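You operate a simulated robot arm through the tools that you are given. There is no shell and no other tool. Be economical: measure what you need, move in short steps, check, and stop when the job is done.

You run a simulated two-armed robot. Do the job below in one go: nothing can be reset, and whatever is moved stays where it is left.

JOB
Open the right green drawer, fetch the striped wrap from the top of the finishing bench and set it in the inside of the right green drawer, then shut the drawer. Open the sizer door, put the sizer tray on the top of the sample table away in the floor of the sizer cupboard and shut the door again. Put the white block on the black pad. Take the green orange and put it on the top of the green table. Put the 500 g weight from the right rollers on the middle left shelf of the wall rack and the 200 g weight on the top of the long bench. Any order will do. Set down upright: weight.

The check looks at the end state, three seconds after you hand in, the way a careful person would. Anything else that was tipped, shoved, dropped, spilled or broken makes it a failure.

ROBOT AND FRAMES
Two 7-joint arms with two-finger parallel grippers on one trunk, on a base that drives. Base frame: it is fixed to the floor where the robot stands at the start and does not move with it; the origin is under the middle of the robot, x ahead of it, y to its left, z up. Units: mm, rad, N and s.
The left shoulder is at the start at [39, 101, 1161], the right one opposite. Places, roughly: black pad (8x6x2 cm) [-700, 2000, 900]; floor of the sizer cupboard [-8000, -8400, 400]; green orange (6x6x6 cm) [-4000, -1300, 400]; inside of the right green drawer [600, 200, 700]; middle left shelf of the wall rack [-6800, 1600, 1200]; right green drawer [600, 100, 800]; sizer door [-7800, -8300, 600]; sizer tray [-750, 1750, 1000]; striped wrap (8x8x6 cm) [600, 100, 900]; top of the green table (46x26 cm) [-5080, -3140, 640]; top of the long bench [-600, -1200, 800]; weight [-5000, -1750, 750]; white block (3x3x6 cm) [-800, 1900, 900]. Payload 2.4 kg a hand.
Tool frame (each hand has its own): the origin (TCP) lies between the finger pads and is the grasp point; the fingertips stand 24 mm ahead of it; z points along the fingers, y is the line along which they close. The gripper opens to 68 mm. The fingers are 17 mm wide and 10 mm thick; the gripper's body (40 by 70 mm) begins 41 mm behind the TCP.
Orientation is that of the tool frame in the base frame, as a unit quaternion [x, y, z, w]. With the fingers straight down and closing along the base's y, the tool's x points along the base's -x, its y along +y and its z along -z.

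CONTROLS
- The arms move only by the tool jog_arm. It takes "left_deltas", "right_deltas" or both (then of equal length, played together; a hand with none holds still); each is text: rows parted by semicolons, each of 7 numbers parted by spaces: the turn, a rotation vector about the tool's x, y, z in rad, then the shift along the tool's x, y, z in mm, then the closure, from 0 (fully open) to 1 (shut). In form: ax ay az dx dy dz fingers; .... A call has 1 to 12 rows; each row is the pose to reach, as a shift and turn from the pose commanded when the call began, along the tool's axes at that moment. Each row takes 0.2 s and may step no farther than 50 mm and 0.15 rad from the row before; otherwise, or with a gripper value out of range, the whole call is refused. Where a pose cannot be reached the arm comes as near as it can. A force on the tool above 40 N (or 10 N above the force at the start of the call, whichever is more), or a blocked arm, ends the call early, and 0.2 s more pass. Each finger travels about 72 mm/s and halts on what it meets, pressing with about 37 N; the grip force reading is that of the motor and also rises with nothing between the fingers. The clock runs only during rows and for 0.2 s after the last one: add rows that repeat a pose to give the fingers time. It gives the time, the measured TCP pose, the force on the tool (base axes), the opening and the grip force at its end, in the units of the frame above (readings bear some noise), with the torque about the TCP (base axes, N m) and any sound that the robot's microphone picked up.
- Cameras (640 x 400 px; columns grow to the right, rows downward): "scene" is now at [117, 5.1, 1306.4]; the picture's right is [0.07, -1.00, 0.00], its down [-0.68, -0.05, -0.73] and it looks along [0.73, 0.05, -0.68] (base axes); focal length 214 px, centre (320, 200). "left" rides on the left gripper at [84, -11, -75] in its tool frame; the picture's right is [0.13, 0.99, 0.00], its down [-0.60, 0.08, -0.79] and it looks along [-0.79, 0.10, 0.61] (tool axes); focal length 251 px, centre (320, 200). "right" rides on the right gripper at [84, 11, -75] in its tool frame; the picture's right is [-0.13, 0.99, 0.00], its down [-0.60, -0.08, -0.79] and it looks along [-0.79, -0.10, 0.61] (tool axes); focal length 251 px, centre (320, 200). There is no depth. A picture from a camera that has moved, and an enlarged one, comes with that camera's place and axes in the base frame and with its lens.
- camera(camera): a new picture of that camera. It takes no simulated time.
- move_column(by): slides the trunk up (or, below 0, down) by that many mm; the arms and the scene camera ride with it, the base frame stays. It gives what a move gives, with no picture.
- roll_base(legs): drives the robot by 1 to 6 legs, each [ahead, left, turn to the left] in mm, mm and rad, along the robot's own axes; the way and the turn of a leg run together, so that a leg with both is an arc; at most 1500 mm and 3.142 rad a leg. The arms and the cameras ride along, it lands a little off, and it stops where it bumps. It gives what a move gives.
- aim_head(pan, tilt): turns the head with the scene camera to pan (to the left, within 1.501 rad either way) and tilt (down, from -0.506 to 1.204), counted from straight ahead of the robot. It gives what a move gives.
- close_up(camera, box): a new picture of the part [left, top, right, bottom] of that camera's present view, enlarged. It takes no simulated time.
- sign_off(): hands the job in; it is judged then, once.

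Go step by step. Nothing tells you exact positions but the pictures and the camera data: compare them with the known pose of the tool, close in by small moves and look again before you grip or let go. The budget is 483 turns and 246 pictures, counting those below and the enlarged ones. Unless the task says otherwise, let go and move clear before handing in, and close with one line.

The tools are called by a JSON object that holds its "op" and its "data". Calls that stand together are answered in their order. jog_arm: Moves the arms, as the interface text tells. Its arguments: {"type":"object","properties":{"left_deltas":{"type":"string"},"right_deltas":{"type":"string"}},"required":[]} The other tools are called the same way: move_column (by) slides the trunk up or down; roll_base (legs) drives the base; aim_head (pan, tilt) turns the head that bears the scene camera; camera (camera) takes a picture; close_up (camera, box) takes an enlarged picture of a part of a camera's view; sign_off () hands the job in.

At the start:

```text
time: 0.0
left_eef_pos: [324.6, 134.4, 1211.9]
left_tool_rot: [-0.001, 1.0, 0.0, 0.0]
left_force: [-0.4, -0.4, 0.4]
left_wrist_torque: [-0.01, 0.01, 0.0]
left_finger_gap: 68.0
left_gripper_force: 0.1
right_eef_pos: [359.3, -217.3, 1162.8]
right_tool_rot: [0.0, 1.0, 0.001, 0.001]
right_force: [-0.8, 0.4, -0.4]
right_wrist_torque: [0.0, -0.01, 0.02]
right_finger_gap: 67.9
right_gripper_force: 0.0
trunk travel left (down, up): [-375.0, 475.0]
robot x, y, heading: [0.9, 4.9, -0.007]
head pan, tilt: [0.068, 0.75]
```

scene: 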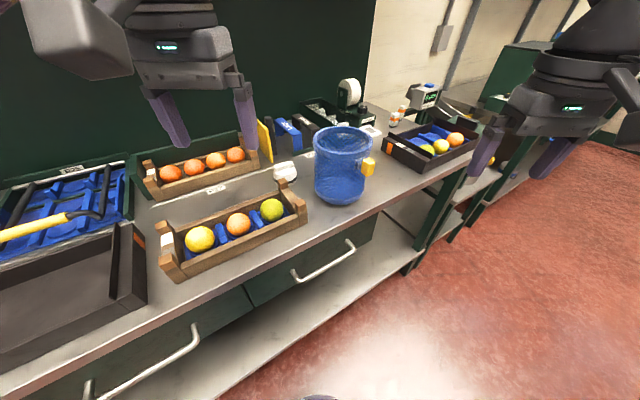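
right: 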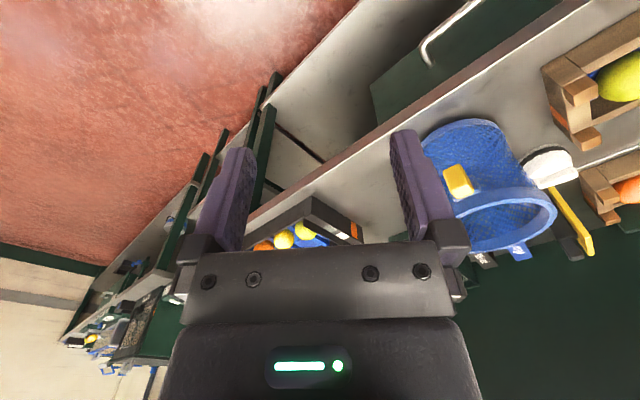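
left: 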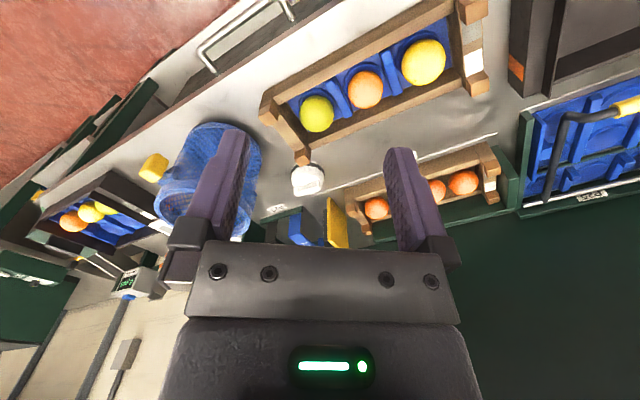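

I see a bench running diagonally ahead with crates, a blue basket and a small white object; I'll look closer before moving anything.

{"op": "close_up", "data": {"camera": "scene", "box": [200, 100, 440, 250]}}

{"op": "close_up", "data": {"camera": "scene", "box": [0, 200, 320, 400]}}

{"op": "close_up", "data": {"camera": "left", "box": [220, 100, 420, 225]}}

```text
2.67 times, centred on (320, 175) of scene
camera zoom: at [117.0, 5.1, 1306.4], right [0.07, -1.0, 0.0], down [-0.68, -0.05, -0.73], along [0.73, 0.05, -0.68], focal length 572 px, centre (320, 267)
```

zoom: 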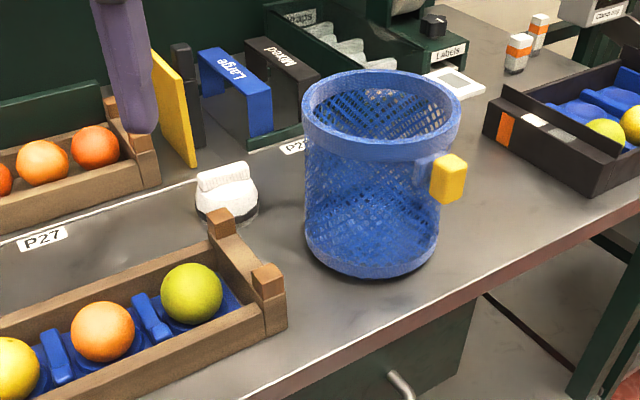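

```text
2.00 times, centred on (160, 300) of scene
camera zoom: at [117.0, 5.1, 1306.4], right [0.07, -1.0, 0.0], down [-0.68, -0.05, -0.73], along [0.73, 0.05, -0.68], focal length 429 px, centre (640, 0)
```

zoom: 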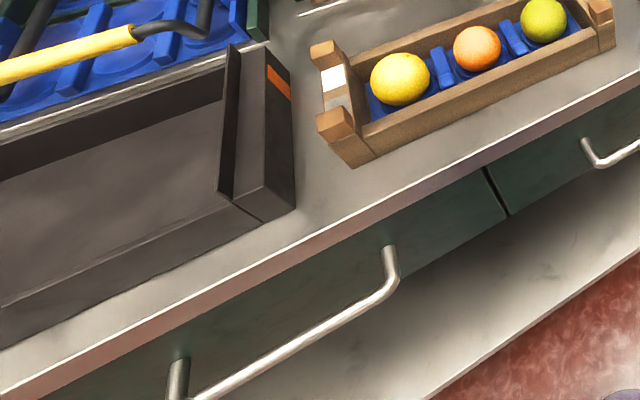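

```text
3.20 times, centred on (320, 162) of left
camera zoom: at [241.3, 121.5, 1286.0], right [-0.13, 0.99, 0.0], down [0.6, 0.08, 0.79], along [0.79, 0.1, -0.61], focal length 805 px, centre (320, 320)
```

zoom: 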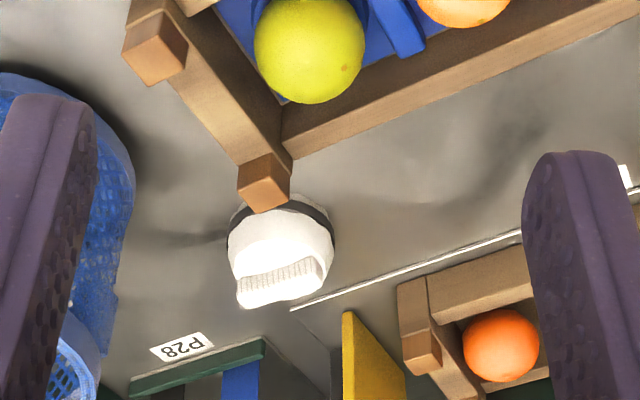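

The white capped thing at about (717,168) is ~8 cm wide and may be the wrap, but I want to see the rest of the bench first. I'll pan left and right.

{"op": "aim_head", "data": {"pan": 0.9, "tilt": 0.6}}

{"op": "camera", "data": {"camera": "scene"}}

{"op": "aim_head", "data": {"pan": -0.3, "tilt": 0.4}}

{"op": "camera", "data": {"camera": "scene"}}

```text
time: 1.2
left_eef_pos: [325.7, 133.6, 1211.7]
left_tool_rot: [0.0, 1.0, 0.0, -0.001]
left_force: [-0.9, 0.0, -0.1]
left_wrist_torque: [0.02, 0.03, 0.01]
left_finger_gap: 68.1
left_gripper_force: 0.0
right_eef_pos: [360.2, -215.5, 1163.4]
right_tool_rot: [0.0, 1.0, 0.001, 0.0]
right_force: [0.1, 0.0, -0.7]
right_wrist_torque: [0.03, 0.01, -0.01]
right_finger_gap: 68.1
right_gripper_force: 0.0
trunk travel left (down, up): [-375.0, 475.0]
robot x, y, heading: [0.8, -1.1, -0.007]
head pan, tilt: [0.901, 0.6]
```

```text
239 pictures are left
camera scene: at [89.3, 68.7, 1319.4], right [0.78, -0.62, 0.0], down [-0.35, -0.44, -0.82], along [0.51, 0.65, -0.57], focal length 214 px, centre (320, 200)
```

scene: 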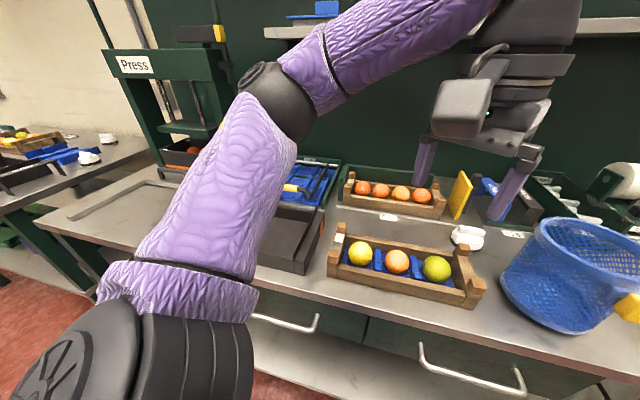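

```text
time: 2.6
left_eef_pos: [324.6, 132.2, 1212.2]
left_tool_rot: [-0.001, 1.0, 0.0, 0.0]
left_force: [0.6, 0.5, -0.3]
left_wrist_torque: [0.0, -0.01, 0.0]
left_finger_gap: 67.9
left_gripper_force: 0.1
right_eef_pos: [360.1, -217.2, 1163.2]
right_tool_rot: [0.0, 1.0, 0.0, 0.0]
right_force: [0.4, -0.3, -0.5]
right_wrist_torque: [-0.02, 0.0, 0.01]
right_finger_gap: 67.9
right_gripper_force: 0.0
trunk travel left (down, up): [-375.0, 475.0]
robot x, y, heading: [0.1, -0.8, -0.001]
head pan, tilt: [-0.3, 0.4]
```

```text
238 pictures are left
camera scene: at [122.9, -27.9, 1337.6], right [-0.29, -0.96, 0.0], down [-0.37, 0.11, -0.92], along [0.88, -0.27, -0.39], focal length 214 px, centre (320, 200)
```

scene: 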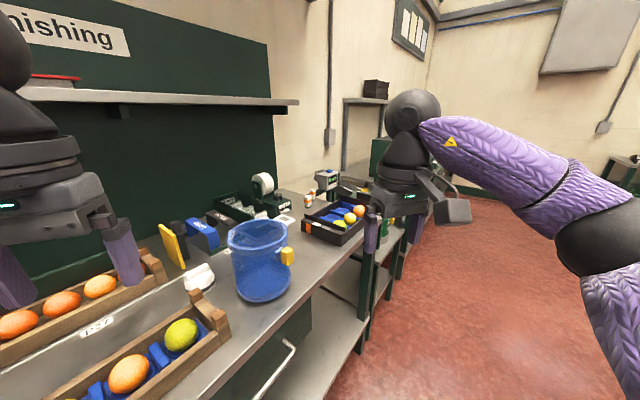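

The wrap is not clear yet. I'll zoom in on the white object and the basket interior.

{"op": "close_up", "data": {"camera": "scene", "box": [150, 200, 310, 300]}}

{"op": "close_up", "data": {"camera": "scene", "box": [190, 150, 390, 275]}}

{"op": "close_up", "data": {"camera": "right", "box": [400, 80, 640, 280]}}

```text
4.00 times, centred on (230, 250) of scene
camera zoom: at [122.9, -27.9, 1337.6], right [-0.29, -0.96, 0.0], down [-0.37, 0.11, -0.92], along [0.88, -0.27, -0.39], focal length 858 px, centre (680, 0)
```

zoom: 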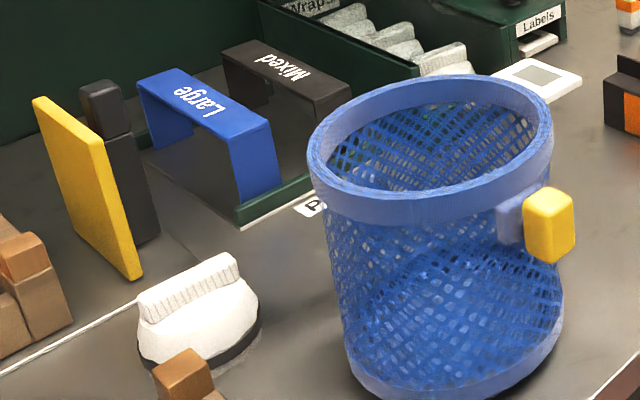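

```text
3.20 times, centred on (290, 212) of scene
camera zoom: at [122.9, -27.9, 1337.6], right [-0.29, -0.96, 0.0], down [-0.37, 0.11, -0.92], along [0.88, -0.27, -0.39], focal length 686 px, centre (416, 160)
```

zoom: 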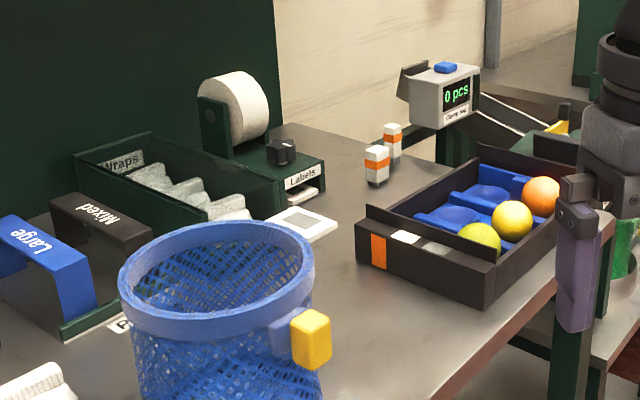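

```text
2.00 times, centred on (520, 180) of right
camera zoom: at [276.2, -206.3, 1238.0], right [0.13, 0.99, 0.0], down [0.6, -0.08, 0.79], along [0.79, -0.1, -0.61], focal length 503 px, centre (-80, 240)
```

zoom: 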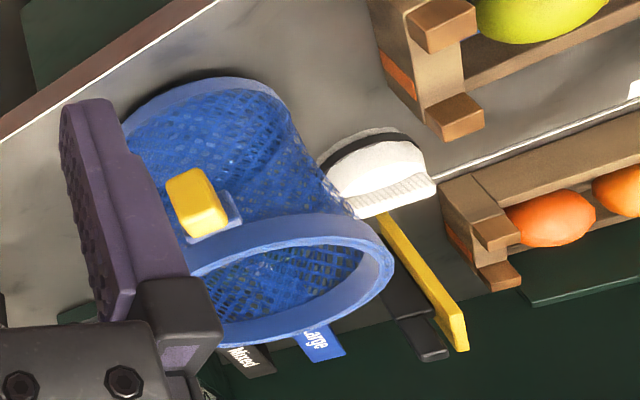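

The white wrap with the dark stripe at its base is the target: triangulation puts its top near (633,147,950). The bench is turned about 0.64 rad from me, so I square up to it and look down.

{"op": "roll_base", "data": {"legs": [[0, 0, 0.64]]}}

{"op": "aim_head", "data": {"pan": 0.0, "tilt": 0.9}}

{"op": "camera", "data": {"camera": "scene"}}

```text
time: 4.7
left_eef_pos: [183.4, 299.1, 1212.5]
left_tool_rot: [-0.314, 0.95, -0.001, 0.0]
left_force: [0.5, -0.4, -0.1]
left_wrist_torque: [-0.01, 0.04, -0.02]
left_finger_gap: 68.2
left_gripper_force: 0.1
right_eef_pos: [417.9, 39.9, 1162.8]
right_tool_rot: [-0.312, 0.95, 0.0, 0.0]
right_force: [0.7, -0.3, -0.1]
right_wrist_torque: [0.01, 0.0, -0.02]
right_finger_gap: 68.3
right_gripper_force: 0.1
trunk travel left (down, up): [-375.0, 475.0]
robot x, y, heading: [1.9, -0.1, 0.638]
head pan, tilt: [-0.3, 0.4]
```

```text
time: 5.6
left_eef_pos: [182.9, 299.1, 1212.2]
left_tool_rot: [-0.313, 0.95, 0.0, 0.001]
left_force: [0.3, 1.1, -0.1]
left_wrist_torque: [0.0, -0.01, 0.0]
left_finger_gap: 68.2
left_gripper_force: 0.0
right_eef_pos: [417.9, 37.3, 1163.5]
right_tool_rot: [-0.313, 0.95, 0.0, 0.0]
right_force: [0.2, 0.0, 0.3]
right_wrist_torque: [0.02, -0.03, 0.0]
right_finger_gap: 67.9
right_gripper_force: 0.0
trunk travel left (down, up): [-375.0, 475.0]
robot x, y, heading: [-2.0, -1.2, 0.632]
head pan, tilt: [0.0, 0.901]
```

```text
234 pictures are left
camera scene: at [88.3, 65.3, 1294.6], right [0.59, -0.8, 0.0], down [-0.63, -0.46, -0.62], along [0.5, 0.37, -0.78], focal length 214 px, centre (320, 200)
```

scene: 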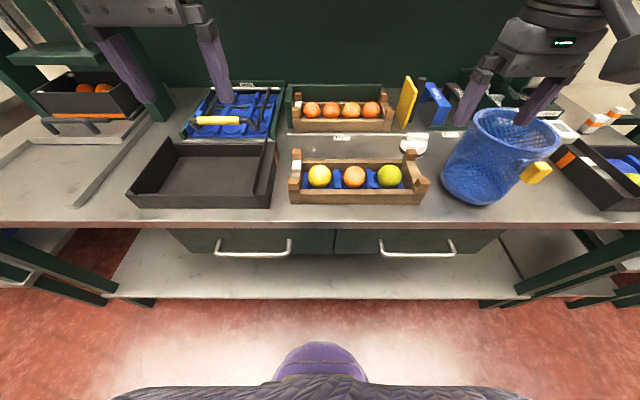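

Now squared up: wrap is about 575 ahead / 250 right of the axis, and the right drawer's handle about 340 ahead / 238 right. I back up a bit and turn the right hand so its fingers can close around the horizontal bar.

{"op": "roll_base", "data": {"legs": [[-150, 0, 0]]}}

{"op": "jog_arm", "data": {"right_deltas": "0 0 0.15 0 0 0 0; 0 0 0.3 0 0 0 0; 0 0 0.45 0 0 0 0; 0 0 0.6 0 0 0 0; 0 0 0.75 0 0 0 0; 0 0 0.9 0 0 0 0; 0 0 1.05 0 0 0 0; 0 0 1.2 0 0 0 0; 0 0 1.35 0 0 0 0; 0 0 1.45 0 0 0 0; 0 0 1.571 0 0 0 0; 0 0 1.571 0 0 0 0"}}

```text
time: 7.0
left_eef_pos: [64.2, 211.3, 1211.1]
left_tool_rot: [-0.31, 0.951, -0.001, 0.0]
left_force: [0.0, -0.1, -0.1]
left_wrist_torque: [-0.03, -0.02, 0.01]
left_finger_gap: 68.1
left_gripper_force: 0.0
right_eef_pos: [298.3, -51.0, 1163.0]
right_tool_rot: [-0.31, 0.951, 0.0, 0.0]
right_force: [0.4, -0.6, 0.4]
right_wrist_torque: [-0.01, -0.02, 0.01]
right_finger_gap: 68.0
right_gripper_force: 0.2
trunk travel left (down, up): [-375.0, 475.0]
robot x, y, heading: [-118.2, -91.0, 0.629]
head pan, tilt: [0.0, 0.901]
```

```text
time: 9.6
left_eef_pos: [64.9, 209.7, 1212.7]
left_tool_rot: [-0.311, 0.95, 0.0, 0.0]
left_force: [0.3, 0.0, 0.4]
left_wrist_torque: [0.02, -0.01, -0.03]
left_finger_gap: 68.1
left_gripper_force: 0.1
right_eef_pos: [299.0, -51.9, 1163.0]
right_tool_rot: [0.453, 0.891, 0.001, 0.0]
right_force: [-0.2, -0.7, -0.6]
right_wrist_torque: [-0.02, -0.01, 0.04]
right_finger_gap: 68.1
right_gripper_force: 0.0
trunk travel left (down, up): [-375.0, 475.0]
robot x, y, heading: [-120.8, -92.8, 0.634]
head pan, tilt: [0.0, 0.901]
```

Roll worked. Now pitch the right fingers forward.

{"op": "jog_arm", "data": {"right_deltas": "-0.15 0 0 0 0 0 0; -0.3 0 0 0 0 0 0; -0.45 0 0 0 0 0 0; -0.6 0 0 0 0 0 0; -0.75 0 0 0 0 0 0; -0.9 0 0 0 0 0 0; -1.0 0 0 0 0 0 0; -1.0 0 0 0 0 0 0"}}

{"op": "camera", "data": {"camera": "right"}}

{"op": "camera", "data": {"camera": "scene"}}

```text
time: 11.4
left_eef_pos: [65.1, 211.2, 1210.9]
left_tool_rot: [-0.311, 0.95, 0.0, 0.0]
left_force: [0.1, -0.2, -0.3]
left_wrist_torque: [0.01, 0.03, 0.0]
left_finger_gap: 67.9
left_gripper_force: 0.0
right_eef_pos: [298.8, -51.9, 1163.1]
right_tool_rot: [0.398, 0.782, 0.428, 0.218]
right_force: [0.0, -0.1, -0.7]
right_wrist_torque: [0.0, 0.01, -0.01]
right_finger_gap: 67.8
right_gripper_force: 0.0
trunk travel left (down, up): [-375.0, 475.0]
robot x, y, heading: [-116.9, -89.0, 0.63]
head pan, tilt: [0.0, 0.901]
```

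```text
233 pictures are left
camera right: at [203.6, -17.3, 1212.7], right [0.51, 0.21, 0.84], down [-0.22, -0.91, 0.36], along [0.83, -0.37, -0.41], focal length 251 px, centre (320, 200)
```

right: 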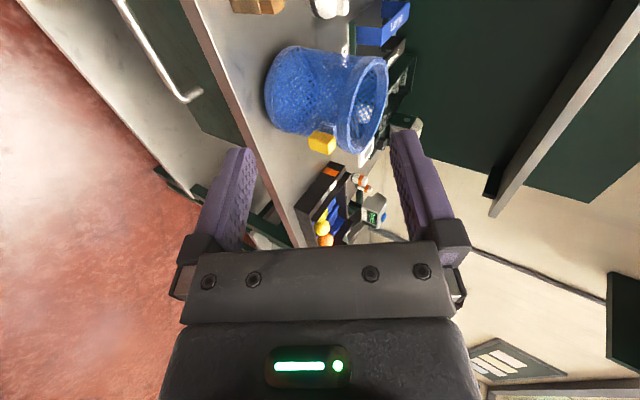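

```text
232 pictures are left
camera scene: at [-31.1, -23.0, 1294.6], right [0.59, -0.81, 0.0], down [-0.63, -0.46, -0.62], along [0.5, 0.37, -0.78], focal length 214 px, centre (320, 200)
```

scene: 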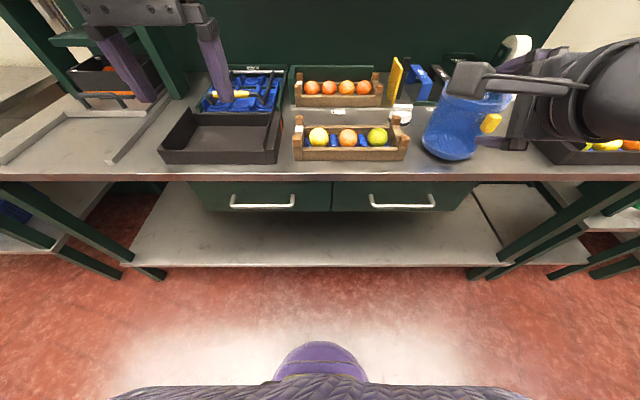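

Handle triangulated at ~336 ahead of the start axis, 239 right, z≈795. I lower the column with both hands clear in front of the bench, then look along the right hand.

{"op": "move_column", "data": {"by": -330}}

{"op": "camera", "data": {"camera": "right"}}

{"op": "camera", "data": {"camera": "scene"}}

```text
time: 14.6
left_eef_pos: [65.5, 211.6, 881.1]
left_tool_rot: [-0.311, 0.951, 0.0, 0.001]
left_force: [0.1, -0.6, 0.5]
left_wrist_torque: [0.01, 0.0, -0.03]
left_finger_gap: 68.0
left_gripper_force: 0.0
right_eef_pos: [330.5, -28.2, 775.1]
right_tool_rot: [0.415, 0.818, 0.355, 0.18]
right_force: [0.7, -0.2, -0.2]
right_wrist_torque: [-0.03, 0.03, 0.0]
right_finger_gap: 67.7
right_gripper_force: 0.0
trunk travel left (down, up): [-45.0, 804.0]
robot x, y, heading: [-119.6, -86.9, 0.627]
head pan, tilt: [0.0, 0.901]
```

```text
231 pictures are left
camera right: at [242.7, 11.2, 834.3], right [0.62, 0.3, 0.72], down [-0.15, -0.86, 0.48], along [0.77, -0.41, -0.49], focal length 251 px, centre (320, 200)
```

right: 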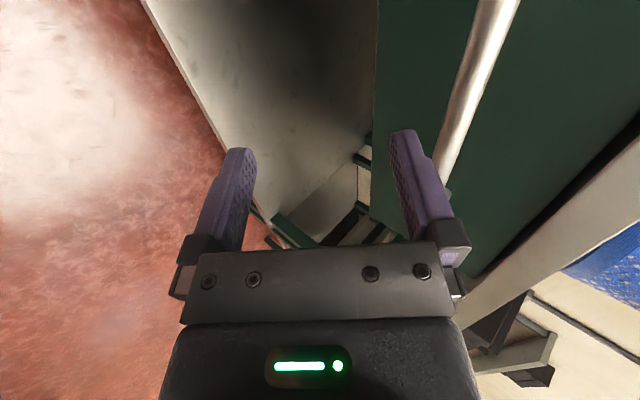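

```text
230 pictures are left
camera scene: at [38.9, 28.1, 957.2], right [0.59, -0.81, 0.0], down [-0.63, -0.46, -0.62], along [0.5, 0.37, -0.78], focal length 214 px, centre (320, 200)
```

scene: 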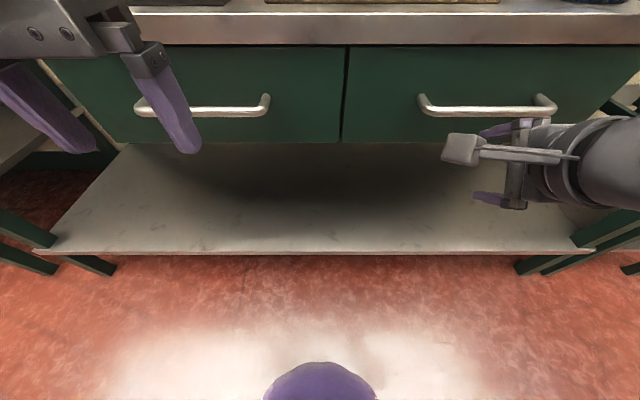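

Bar confirmed near (336 fwd, 236 right, z≈797). I go to a standoff above-behind it along the tool axis with the fingers half closed.

{"op": "jog_arm", "data": {"right_deltas": "0 0 0 -6 24 -5 0.2; 0 0 0 -12 48 -10 0.45; 0 0 0 -17 72 -15 0.45; 0 0 0 -17 72 -15 0.45"}}

{"op": "camera", "data": {"camera": "right"}}

{"op": "close_up", "data": {"camera": "scene", "box": [400, 40, 640, 220]}}

```text
time: 15.6
left_eef_pos: [65.0, 212.0, 880.9]
left_tool_rot: [-0.31, 0.951, 0.0, 0.0]
left_force: [0.0, -0.2, 0.7]
left_wrist_torque: [-0.01, 0.0, 0.01]
left_finger_gap: 68.0
left_gripper_force: 0.1
right_eef_pos: [370.0, -19.7, 837.6]
right_tool_rot: [0.416, 0.818, 0.355, 0.181]
right_force: [0.9, 0.3, -0.4]
right_wrist_torque: [-0.01, -0.04, 0.02]
right_finger_gap: 37.3
right_gripper_force: 0.1
trunk travel left (down, up): [-45.0, 804.0]
robot x, y, heading: [-119.4, -85.4, 0.631]
head pan, tilt: [0.0, 0.901]
```

```text
229 pictures are left
camera right: at [283.9, 19.8, 897.0], right [0.62, 0.3, 0.72], down [-0.15, -0.86, 0.48], along [0.77, -0.41, -0.49], focal length 251 px, centre (320, 200)
```

right: 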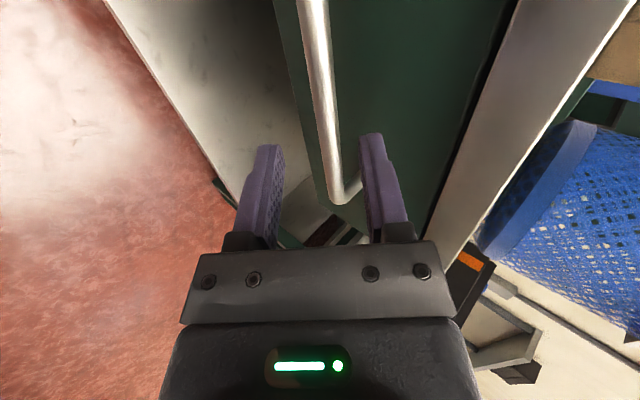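

```text
2.22 times, centred on (520, 130) of scene
camera zoom: at [38.9, 28.1, 957.1], right [0.59, -0.81, 0.0], down [-0.63, -0.46, -0.62], along [0.5, 0.37, -0.78], focal length 477 px, centre (-124, 356)
```

zoom: 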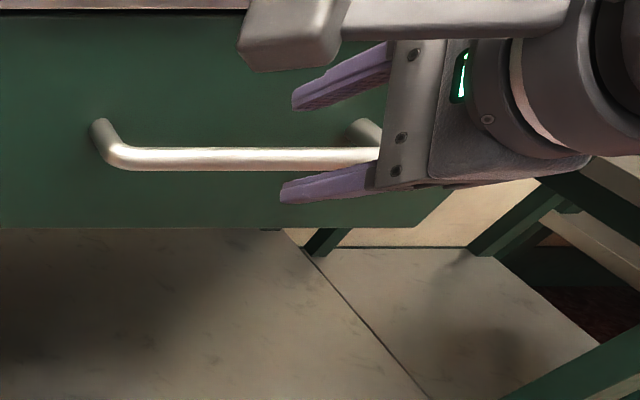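

Alignment is good (bar ~66 mm ahead, 5 mm off-centre). Advance and close.

{"op": "jog_arm", "data": {"right_deltas": "0 0 0 0 2 20 0.45; 0 0 0 0 4 40 0.45; 0 0 0 0 5 60 0.45; 0 0 0 0 5 60 0.7; 0 0 0 0 5 60 1; 0 0 0 0 5 60 1; 0 0 0 0 5 60 1"}}

{"op": "close_up", "data": {"camera": "scene", "box": [400, 40, 640, 220]}}

```text
time: 17.2
left_eef_pos: [64.0, 212.1, 881.9]
left_tool_rot: [-0.312, 0.95, 0.0, -0.001]
left_force: [-0.1, 0.2, 0.5]
left_wrist_torque: [0.05, -0.01, -0.02]
left_finger_gap: 68.2
left_gripper_force: 0.2
right_eef_pos: [409.0, 7.6, 799.2]
right_tool_rot: [0.415, 0.818, 0.355, 0.18]
right_force: [1.9, 0.7, 1.4]
right_wrist_torque: [-0.2, -0.14, 0.07]
right_finger_gap: 13.7
right_gripper_force: 33.4
trunk travel left (down, up): [-45.0, 804.0]
robot x, y, heading: [-119.9, -88.8, 0.629]
head pan, tilt: [0.0, 0.901]
```

```text
2.22 times, centred on (520, 130) of scene
camera zoom: at [39.0, 28.2, 957.1], right [0.59, -0.81, 0.0], down [-0.63, -0.46, -0.62], along [0.5, 0.37, -0.78], focal length 477 px, centre (-124, 356)
```

zoom: 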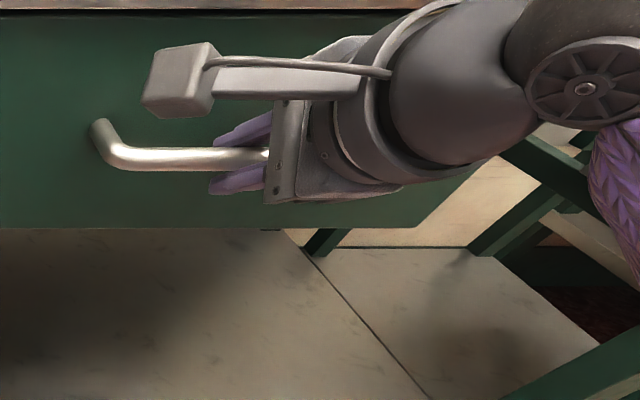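

Gripped the bar (13.7 mm). Pull by backing the base.

{"op": "roll_base", "data": {"legs": [[-150, 0, 0]]}}

{"op": "camera", "data": {"camera": "scene"}}

```text
time: 18.6
left_eef_pos: [-56.2, 122.4, 881.6]
left_tool_rot: [-0.311, 0.95, 0.001, -0.001]
left_force: [-0.4, 0.2, -0.5]
left_wrist_torque: [-0.03, 0.02, -0.02]
left_finger_gap: 68.0
left_gripper_force: 0.1
right_eef_pos: [287.9, -79.7, 799.4]
right_tool_rot: [0.416, 0.818, 0.354, 0.181]
right_force: [0.8, -3.2, 1.5]
right_wrist_torque: [-0.19, -0.18, 0.01]
right_finger_gap: 13.7
right_gripper_force: 33.8
trunk travel left (down, up): [-45.0, 804.0]
robot x, y, heading: [-235.9, -175.4, 0.633]
head pan, tilt: [0.0, 0.901]
```

```text
226 pictures are left
camera scene: at [-81.2, -59.8, 957.1], right [0.59, -0.81, 0.0], down [-0.63, -0.46, -0.62], along [0.5, 0.37, -0.78], focal length 214 px, centre (320, 200)
```

scene: 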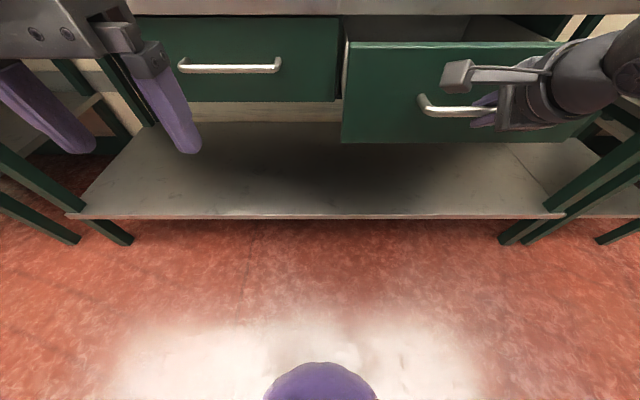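

Drawer is coming out cleanly; pull 70 mm more.

{"op": "roll_base", "data": {"legs": [[-70, 0, 0]]}}

```text
time: 19.6
left_eef_pos: [-111.7, 82.1, 881.2]
left_tool_rot: [-0.31, 0.951, 0.0, 0.001]
left_force: [0.7, 0.3, 0.6]
left_wrist_torque: [0.01, 0.01, 0.0]
left_finger_gap: 68.0
left_gripper_force: 0.0
right_eef_pos: [230.8, -122.3, 799.7]
right_tool_rot: [0.416, 0.818, 0.354, 0.18]
right_force: [-1.4, 0.0, 0.8]
right_wrist_torque: [0.03, 0.03, 0.3]
right_finger_gap: 13.9
right_gripper_force: 33.8
trunk travel left (down, up): [-45.0, 804.0]
robot x, y, heading: [-296.5, -215.4, 0.627]
head pan, tilt: [0.0, 0.901]
```

Release the bar and back off along the tool axis.

{"op": "jog_arm", "data": {"right_deltas": "0 0 0 0 0 0 0.45; 0 0 0 0 0 0 0.45; 0 0 0 0 0 -30 0.45; 0 0 0 0 0 -60 0.45; 0 0 0 0 0 -100 0.2; 0 0 0 0 0 -100 0"}}

{"op": "camera", "data": {"camera": "scene"}}

```text
time: 21.0
left_eef_pos: [-112.4, 81.8, 881.4]
left_tool_rot: [-0.311, 0.95, 0.001, 0.0]
left_force: [-0.4, 0.1, -0.5]
left_wrist_torque: [-0.01, 0.0, -0.02]
left_finger_gap: 67.9
left_gripper_force: 0.0
right_eef_pos: [170.8, -166.4, 866.6]
right_tool_rot: [0.416, 0.818, 0.354, 0.18]
right_force: [-1.0, 0.2, 0.1]
right_wrist_torque: [-0.03, -0.02, -0.02]
right_finger_gap: 68.3
right_gripper_force: 0.1
trunk travel left (down, up): [-45.0, 804.0]
robot x, y, heading: [-293.9, -215.9, 0.627]
head pan, tilt: [0.0, 0.901]
```

```text
225 pictures are left
camera scene: at [-137.9, -101.1, 957.1], right [0.59, -0.81, 0.0], down [-0.63, -0.46, -0.62], along [0.5, 0.37, -0.78], focal length 214 px, centre (320, 200)
```

scene: 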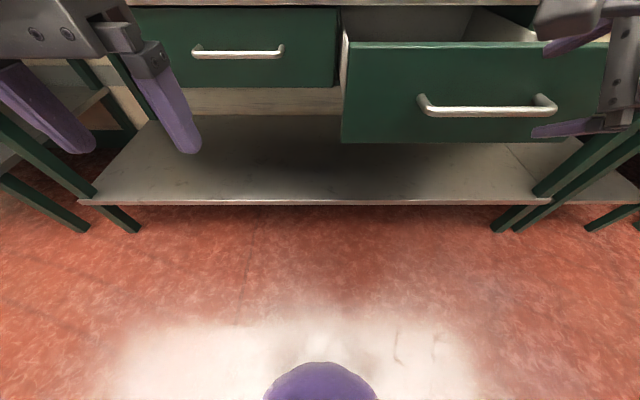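

Drawer is open ~218 mm. Raise the column to look inside from above and then test the arm's forward reach.

{"op": "move_column", "data": {"by": 330}}

{"op": "aim_head", "data": {"pan": -0.3, "tilt": 0.75}}

{"op": "camera", "data": {"camera": "scene"}}

```text
time: 24.3
left_eef_pos: [-112.4, 81.6, 1212.1]
left_tool_rot: [-0.311, 0.951, 0.0, -0.001]
left_force: [0.0, -0.1, 0.3]
left_wrist_torque: [0.01, 0.01, 0.01]
left_finger_gap: 67.7
left_gripper_force: 0.0
right_eef_pos: [172.8, -165.8, 1198.3]
right_tool_rot: [0.416, 0.818, 0.354, 0.18]
right_force: [-0.8, 0.0, 0.3]
right_wrist_torque: [0.02, 0.0, 0.0]
right_finger_gap: 68.3
right_gripper_force: 0.0
trunk travel left (down, up): [-375.0, 475.0]
robot x, y, heading: [-298.0, -216.8, 0.629]
head pan, tilt: [0.0, 0.901]
```

```text
time: 25.1
left_eef_pos: [-112.8, 82.3, 1212.2]
left_tool_rot: [-0.311, 0.951, 0.0, -0.001]
left_force: [0.5, 0.2, 0.1]
left_wrist_torque: [0.01, -0.01, -0.01]
left_finger_gap: 68.1
left_gripper_force: 0.1
right_eef_pos: [172.1, -164.9, 1198.8]
right_tool_rot: [0.416, 0.818, 0.355, 0.18]
right_force: [0.4, -0.2, 0.2]
right_wrist_torque: [0.0, 0.0, 0.0]
right_finger_gap: 68.3
right_gripper_force: 0.1
trunk travel left (down, up): [-375.0, 475.0]
robot x, y, heading: [-296.6, -215.7, 0.633]
head pan, tilt: [-0.3, 0.75]
```

```text
224 pictures are left
camera scene: at [-190.5, -169.8, 1306.4], right [0.32, -0.95, 0.0], down [-0.65, -0.22, -0.73], along [0.69, 0.24, -0.68], focal length 214 px, centre (320, 200)
```

scene: 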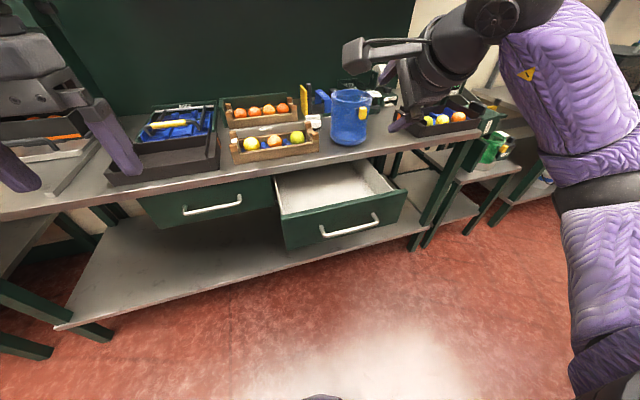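

Drawer is open and empty. Now a reach test: push the right hand 200 mm straight forward at this height (over free space).

{"op": "jog_arm", "data": {"right_deltas": "0 0 0 0 27 29 0; 0 0 0 0 54 58 0; 0 0 0 0 81 87 0; 0 0 0 0 108 116 0; 0 0 0 0 135 145 0; 0 0 0 0 162 174 0; 0 0 0 0 162 174 0"}}

```text
time: 26.7
left_eef_pos: [-111.3, 81.6, 1211.7]
left_tool_rot: [-0.31, 0.951, 0.0, 0.001]
left_force: [0.5, -1.4, -0.6]
left_wrist_torque: [0.0, 0.01, -0.01]
left_finger_gap: 68.0
left_gripper_force: 0.0
right_eef_pos: [321.9, -50.1, 1183.5]
right_tool_rot: [0.415, 0.818, 0.355, 0.181]
right_force: [0.5, -0.4, -0.1]
right_wrist_torque: [0.03, -0.01, -0.03]
right_finger_gap: 67.7
right_gripper_force: 0.0
right hand out of reach, approached as far as the arm can: row 5, 6, 7
trunk travel left (down, up): [-375.0, 475.0]
robot x, y, heading: [-297.5, -214.3, 0.631]
head pan, tilt: [-0.3, 0.75]
```

Max reach at this tilt is ~600 mm ahead of the axis, good enough for the wrap. I look straight down to judge how near my torso/base may come to the open drawer.

{"op": "aim_head", "data": {"pan": 0, "tilt": 1.2}}

{"op": "camera", "data": {"camera": "scene"}}

```text
time: 27.6
left_eef_pos: [-111.7, 82.7, 1211.3]
left_tool_rot: [-0.311, 0.95, 0.0, 0.0]
left_force: [0.7, 0.2, 0.2]
left_wrist_torque: [0.0, 0.02, 0.0]
left_finger_gap: 68.0
left_gripper_force: 0.1
right_eef_pos: [321.7, -50.4, 1184.7]
right_tool_rot: [0.416, 0.818, 0.354, 0.18]
right_force: [0.5, -0.6, 0.6]
right_wrist_torque: [-0.04, -0.01, -0.03]
right_finger_gap: 67.8
right_gripper_force: 0.0
trunk travel left (down, up): [-375.0, 475.0]
robot x, y, heading: [-301.3, -219.9, 0.629]
head pan, tilt: [0.0, 1.201]
```

```text
223 pictures are left
camera scene: at [-223.6, -163.6, 1274.8], right [0.59, -0.81, 0.0], down [-0.75, -0.55, -0.36], along [0.29, 0.21, -0.93], focal length 214 px, centre (320, 200)
```

scene: 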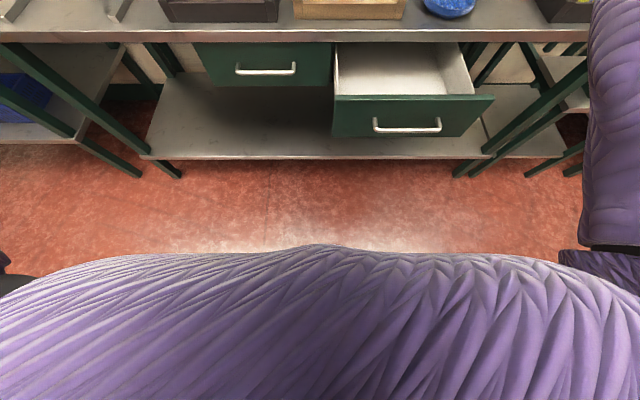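

My torso would hit the open drawer before a straight-down hand could reach the wrap. So I'll push the drawer shut again with the same grip, take the wrap with the left hand, then reopen with the right hand.

{"op": "jog_arm", "data": {"right_deltas": "0 0 0 0 -27 -29 0; 0 0 0 0 -54 -58 0; 0 0 0 0 -81 -87 0.2; 0 0 0 0 -108 -116 0.45; 0 0 0 0 -135 -145 0.45; 0 0 0 0 -162 -174 0.45; 0 0 0 0 -162 -174 0.45"}}

{"op": "move_column", "data": {"by": -330}}

{"op": "aim_head", "data": {"pan": 0, "tilt": 0.9}}

{"op": "camera", "data": {"camera": "scene"}}

{"op": "camera", "data": {"camera": "right"}}

```text
time: 29.2
left_eef_pos: [-113.4, 81.8, 1210.8]
left_tool_rot: [-0.311, 0.951, 0.0, 0.0]
left_force: [-0.5, 0.2, -0.1]
left_wrist_torque: [0.0, 0.02, -0.03]
left_finger_gap: 67.8
left_gripper_force: 0.1
right_eef_pos: [307.1, -96.8, 1258.1]
right_tool_rot: [0.416, 0.818, 0.354, 0.18]
right_force: [0.9, -0.7, 0.5]
right_wrist_torque: [0.01, 0.03, 0.0]
right_finger_gap: 37.4
right_gripper_force: 0.0
right hand out of reach, approached as far as the arm can: row 1, 2, 3, 4, 5, 6, 7
trunk travel left (down, up): [-375.0, 475.0]
robot x, y, heading: [-297.3, -215.9, 0.628]
head pan, tilt: [0.0, 1.201]
```

```text
time: 32.4
left_eef_pos: [-112.5, 82.4, 882.5]
left_tool_rot: [-0.311, 0.95, 0.0, 0.001]
left_force: [-0.6, 0.0, -0.3]
left_wrist_torque: [0.0, 0.01, -0.02]
left_finger_gap: 67.8
left_gripper_force: 0.0
right_eef_pos: [368.7, -63.1, 779.5]
right_tool_rot: [0.436, 0.857, 0.245, 0.124]
right_force: [-0.7, -0.9, 0.0]
right_wrist_torque: [0.0, -0.01, 0.03]
right_finger_gap: 37.6
right_gripper_force: 0.0
trunk travel left (down, up): [-45.0, 804.0]
robot x, y, heading: [-299.1, -215.1, 0.63]
head pan, tilt: [0.0, 1.201]
```

```text
time: 33.2
left_eef_pos: [-111.9, 81.3, 881.0]
left_tool_rot: [-0.31, 0.951, 0.0, 0.0]
left_force: [-0.1, 0.1, 1.0]
left_wrist_torque: [-0.01, 0.01, 0.0]
left_finger_gap: 68.1
left_gripper_force: 0.1
right_eef_pos: [368.7, -64.3, 781.5]
right_tool_rot: [0.436, 0.857, 0.245, 0.125]
right_force: [0.2, -0.2, -0.1]
right_wrist_torque: [0.0, 0.01, 0.02]
right_finger_gap: 37.5
right_gripper_force: 0.0
trunk travel left (down, up): [-45.0, 804.0]
robot x, y, heading: [-295.1, -216.3, 0.633]
head pan, tilt: [0.0, 0.901]
```

```text
222 pictures are left
camera scene: at [-137.9, -101.1, 957.0], right [0.59, -0.81, 0.0], down [-0.63, -0.46, -0.62], along [0.5, 0.37, -0.78], focal length 214 px, centre (320, 200)
```

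scene: 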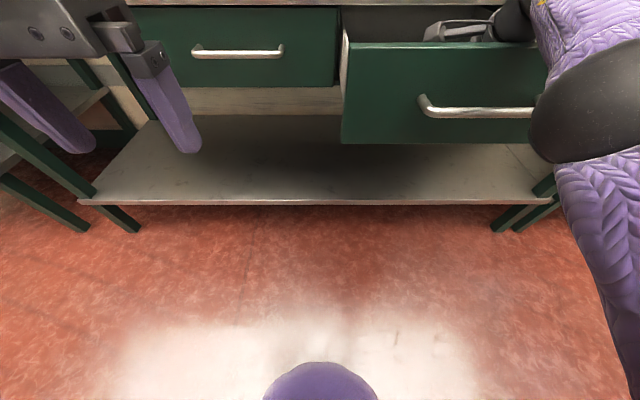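

```text
221 pictures are left
camera right: at [295.5, -14.5, 849.5], right [0.76, 0.39, 0.53], down [-0.04, -0.78, 0.63], along [0.65, -0.5, -0.57], focal length 251 px, centre (320, 200)
```

right: 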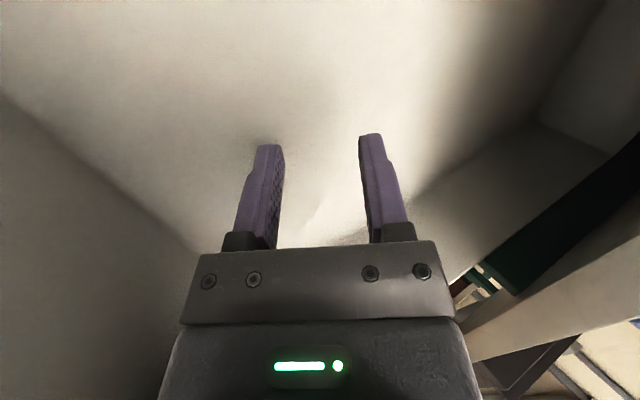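

The arm's solver got stuck and the hand ended up inside the drawer without contact (forces ~0). I lift straight back out first, in steps.

{"op": "move_column", "data": {"by": 150}}

{"op": "camera", "data": {"camera": "scene"}}

```text
time: 35.0
left_eef_pos: [-112.0, 82.1, 1032.0]
left_tool_rot: [-0.311, 0.951, -0.001, -0.001]
left_force: [0.2, 0.6, -0.6]
left_wrist_torque: [0.0, 0.0, -0.02]
left_finger_gap: 67.9
left_gripper_force: 0.0
right_eef_pos: [343.7, -83.4, 1006.9]
right_tool_rot: [0.427, 0.837, 0.305, 0.155]
right_force: [0.9, 0.1, 0.0]
right_wrist_torque: [0.02, -0.01, 0.01]
right_finger_gap: 37.5
right_gripper_force: 0.1
trunk travel left (down, up): [-195.0, 655.0]
robot x, y, heading: [-295.9, -215.9, 0.625]
head pan, tilt: [0.0, 0.901]
```

```text
220 pictures are left
camera scene: at [-176.7, -129.4, 1112.0], right [0.59, -0.81, 0.0], down [-0.63, -0.46, -0.62], along [0.5, 0.37, -0.78], focal length 214 px, centre (320, 200)
```

scene: 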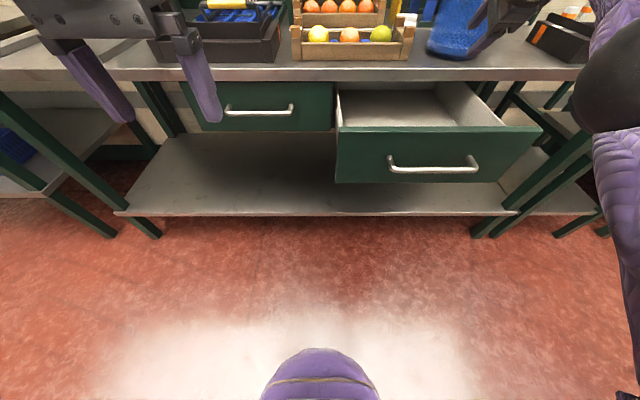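

Clear of the drawer and nothing touched. Raise the rest, then retract the hand gently.

{"op": "move_column", "data": {"by": 180}}

{"op": "jog_arm", "data": {"right_deltas": "0 0 0 0 0 -25 0.4; 0 0 0 0 0 -50 0.4; 0 0 0 0 0 -75 0.4; 0 0 0 0 0 -100 0.4; 0 0 0 0 0 -100 0.4"}}

```text
time: 37.0
left_eef_pos: [-111.1, 82.5, 1210.9]
left_tool_rot: [-0.311, 0.951, -0.001, -0.001]
left_force: [-0.9, -0.9, -0.3]
left_wrist_torque: [0.02, -0.01, -0.02]
left_finger_gap: 68.3
left_gripper_force: 0.1
right_eef_pos: [314.5, -102.5, 1247.8]
right_tool_rot: [0.417, 0.819, 0.351, 0.178]
right_force: [0.8, -0.7, -1.0]
right_wrist_torque: [0.0, 0.0, 0.0]
right_finger_gap: 37.3
right_gripper_force: 0.0
trunk travel left (down, up): [-375.0, 475.0]
robot x, y, heading: [-292.5, -217.2, 0.631]
head pan, tilt: [0.0, 0.901]
```

```text
time: 38.2
left_eef_pos: [-112.5, 82.1, 1211.3]
left_tool_rot: [-0.311, 0.95, -0.001, 0.0]
left_force: [-0.2, 0.1, 0.4]
left_wrist_torque: [-0.01, 0.0, 0.0]
left_finger_gap: 68.2
left_gripper_force: 0.0
right_eef_pos: [257.2, -146.8, 1318.0]
right_tool_rot: [0.416, 0.82, 0.351, 0.179]
right_force: [-0.7, -1.1, 0.0]
right_wrist_torque: [-0.02, 0.0, 0.01]
right_finger_gap: 41.0
right_gripper_force: 0.0
trunk travel left (down, up): [-375.0, 475.0]
robot x, y, heading: [-299.6, -219.3, 0.627]
head pan, tilt: [0.0, 0.901]
```

{"op": "jog_arm", "data": {"right_deltas": "0 0 0 8 -35 6 0.45; 0 0 0 16 -70 12 0.45; 0 0 0 24 -105 18 0.45; 0 0 0 33 -141 23 0.45; 0 0 0 33 -141 23 0.45"}}

```text
time: 39.4
left_eef_pos: [-112.7, 81.9, 1210.5]
left_tool_rot: [-0.312, 0.95, -0.001, 0.0]
left_force: [0.6, 0.1, 0.0]
left_wrist_torque: [0.0, 0.03, -0.01]
left_finger_gap: 68.0
left_gripper_force: 0.1
right_eef_pos: [173.2, -166.3, 1198.8]
right_tool_rot: [0.417, 0.819, 0.352, 0.178]
right_force: [-0.3, -0.6, -0.3]
right_wrist_torque: [0.0, -0.01, 0.0]
right_finger_gap: 37.4
right_gripper_force: 0.1
trunk travel left (down, up): [-375.0, 475.0]
robot x, y, heading: [-298.4, -216.8, 0.631]
head pan, tilt: [0.0, 0.901]
```

Recovered to the known pre-handle pose. Lower and verify.

{"op": "move_column", "data": {"by": -330}}

{"op": "camera", "data": {"camera": "scene"}}

```text
time: 42.6
left_eef_pos: [-111.4, 80.2, 881.3]
left_tool_rot: [-0.311, 0.95, -0.001, 0.001]
left_force: [0.7, -1.2, 0.3]
left_wrist_torque: [-0.06, 0.0, -0.02]
left_finger_gap: 68.3
left_gripper_force: 0.0
right_eef_pos: [172.9, -167.4, 869.3]
right_tool_rot: [0.417, 0.818, 0.352, 0.179]
right_force: [0.9, 0.2, 0.7]
right_wrist_torque: [-0.01, -0.02, -0.02]
right_finger_gap: 37.7
right_gripper_force: 0.1
trunk travel left (down, up): [-45.0, 804.0]
robot x, y, heading: [-299.5, -218.4, 0.633]
head pan, tilt: [0.0, 0.901]
```

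```text
219 pictures are left
camera scene: at [-138.0, -101.2, 957.2], right [0.59, -0.81, 0.0], down [-0.63, -0.46, -0.62], along [0.5, 0.37, -0.78], focal length 214 px, centre (320, 200)
```

scene: 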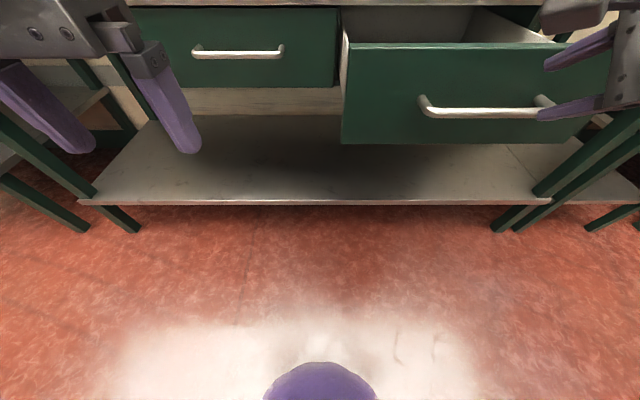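

Same pose as before; re-grip the bar.

{"op": "jog_arm", "data": {"right_deltas": "0 0 0 0 0 35 0.45; 0 0 0 0 0 70 0.45; 0 0 0 0 0 100 0.45; 0 0 0 0 0 100 0.7; 0 0 0 0 0 100 1; 0 0 0 0 0 100 1; 0 0 0 0 0 100 1"}}

```text
time: 44.2
left_eef_pos: [-110.9, 81.5, 881.3]
left_tool_rot: [-0.31, 0.951, 0.0, -0.001]
left_force: [0.0, -0.5, 0.0]
left_wrist_torque: [0.01, 0.01, -0.01]
left_finger_gap: 67.8
left_gripper_force: 0.1
right_eef_pos: [231.7, -121.7, 798.4]
right_tool_rot: [0.417, 0.82, 0.349, 0.178]
right_force: [-1.6, 0.4, -18.7]
right_wrist_torque: [-0.37, -0.32, -0.22]
right_finger_gap: 13.6
right_gripper_force: 33.6
trunk travel left (down, up): [-45.0, 804.0]
robot x, y, heading: [-296.9, -212.5, 0.637]
head pan, tilt: [0.0, 0.901]
```

{"op": "roll_base", "data": {"legs": [[212, 0, 0]]}}

{"op": "camera", "data": {"camera": "scene"}}

```text
time: 45.9
left_eef_pos: [63.5, 208.0, 880.7]
left_tool_rot: [-0.311, 0.95, -0.001, -0.002]
left_force: [-1.3, 0.0, -0.4]
left_wrist_torque: [-0.03, 0.02, -0.02]
left_finger_gap: 68.1
left_gripper_force: 0.1
right_eef_pos: [406.2, 4.1, 798.0]
right_tool_rot: [0.416, 0.82, 0.35, 0.178]
right_force: [3.6, -2.5, -28.4]
right_wrist_torque: [-0.34, -0.3, -0.2]
right_finger_gap: 13.8
right_gripper_force: 33.4
trunk travel left (down, up): [-45.0, 804.0]
robot x, y, heading: [-124.0, -90.2, 0.632]
head pan, tilt: [0.0, 0.901]
```

```text
218 pictures are left
camera scene: at [36.3, 25.3, 956.6], right [0.59, -0.81, 0.0], down [-0.63, -0.46, -0.62], along [0.5, 0.37, -0.79], focal length 214 px, centre (320, 200)
```

scene: 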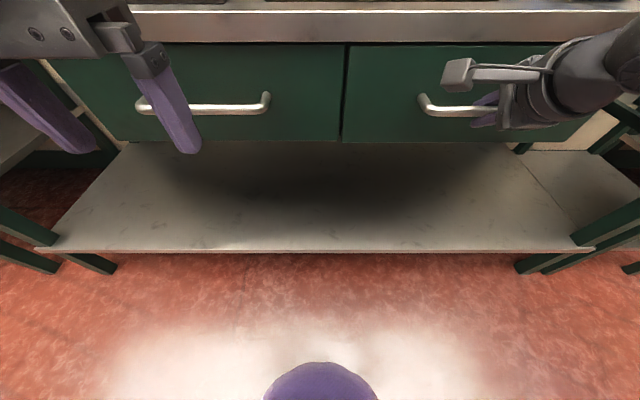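

Drawer is shut again. Release, retract and raise.

{"op": "jog_arm", "data": {"right_deltas": "0 0 0 0 0 0 0.45; 0 0 0 0 0 0 0.45; 0 0 0 0 0 -30 0.45; 0 0 0 0 0 -60 0.45; 0 0 0 0 0 -100 0.45; 0 0 0 0 0 -100 0.45"}}

{"op": "move_column", "data": {"by": 330}}

{"op": "jog_arm", "data": {"left_deltas": "0 0 0.15 0 0 0 0; 0 0 0.3 0 0 0 0; 0 0 0.45 0 0 0 0; 0 0 0.6 0 0 0 0; 0 0 0.75 0 0 0 0; 0 0 0.9 0 0 0 0; 0 0 1.05 0 0 0 0; 0 0 1.2 0 0 0 0; 0 0 1.35 0 0 0 0; 0 0 1.45 0 0 0 0; 0 0 1.571 0 0 0 0; 0 0 1.571 0 0 0 0"}}

```text
time: 47.3
left_eef_pos: [59.2, 208.7, 881.7]
left_tool_rot: [-0.311, 0.95, -0.001, 0.0]
left_force: [0.1, 0.4, 0.6]
left_wrist_torque: [0.01, -0.02, -0.01]
left_finger_gap: 67.9
left_gripper_force: 0.0
right_eef_pos: [345.9, -38.9, 870.0]
right_tool_rot: [0.416, 0.82, 0.351, 0.178]
right_force: [0.8, -0.4, -0.1]
right_wrist_torque: [0.04, -0.02, -0.03]
right_finger_gap: 37.5
right_gripper_force: 0.1
trunk travel left (down, up): [-45.0, 804.0]
robot x, y, heading: [-124.7, -88.7, 0.63]
head pan, tilt: [0.0, 0.901]
```

```text
time: 50.5
left_eef_pos: [58.6, 208.1, 1210.7]
left_tool_rot: [-0.311, 0.95, -0.001, 0.0]
left_force: [0.3, -0.7, 0.2]
left_wrist_torque: [0.01, 0.01, -0.01]
left_finger_gap: 67.8
left_gripper_force: 0.0
right_eef_pos: [344.6, -37.5, 1199.5]
right_tool_rot: [0.416, 0.82, 0.351, 0.178]
right_force: [0.4, 0.0, 0.0]
right_wrist_torque: [0.03, -0.01, -0.03]
right_finger_gap: 37.6
right_gripper_force: 0.0
trunk travel left (down, up): [-375.0, 475.0]
robot x, y, heading: [-124.7, -94.6, 0.63]
head pan, tilt: [0.0, 0.901]
```

```text
time: 53.1
left_eef_pos: [19.4, 110.8, 1177.5]
left_tool_rot: [0.451, 0.892, 0.0, 0.001]
left_force: [-0.1, -1.3, 0.3]
left_wrist_torque: [0.0, 0.02, 0.01]
left_finger_gap: 68.2
left_gripper_force: 0.0
left hand out of reach, approached as far as the arm can: row 7, 8, 9, 10, 11, 12
right_eef_pos: [345.3, -38.6, 1199.3]
right_tool_rot: [0.415, 0.82, 0.351, 0.179]
right_force: [-0.3, 0.2, 0.0]
right_wrist_torque: [0.01, -0.03, 0.0]
right_finger_gap: 37.6
right_gripper_force: 0.1
trunk travel left (down, up): [-375.0, 475.0]
robot x, y, heading: [-125.6, -86.8, 0.637]
head pan, tilt: [0.0, 0.901]
```

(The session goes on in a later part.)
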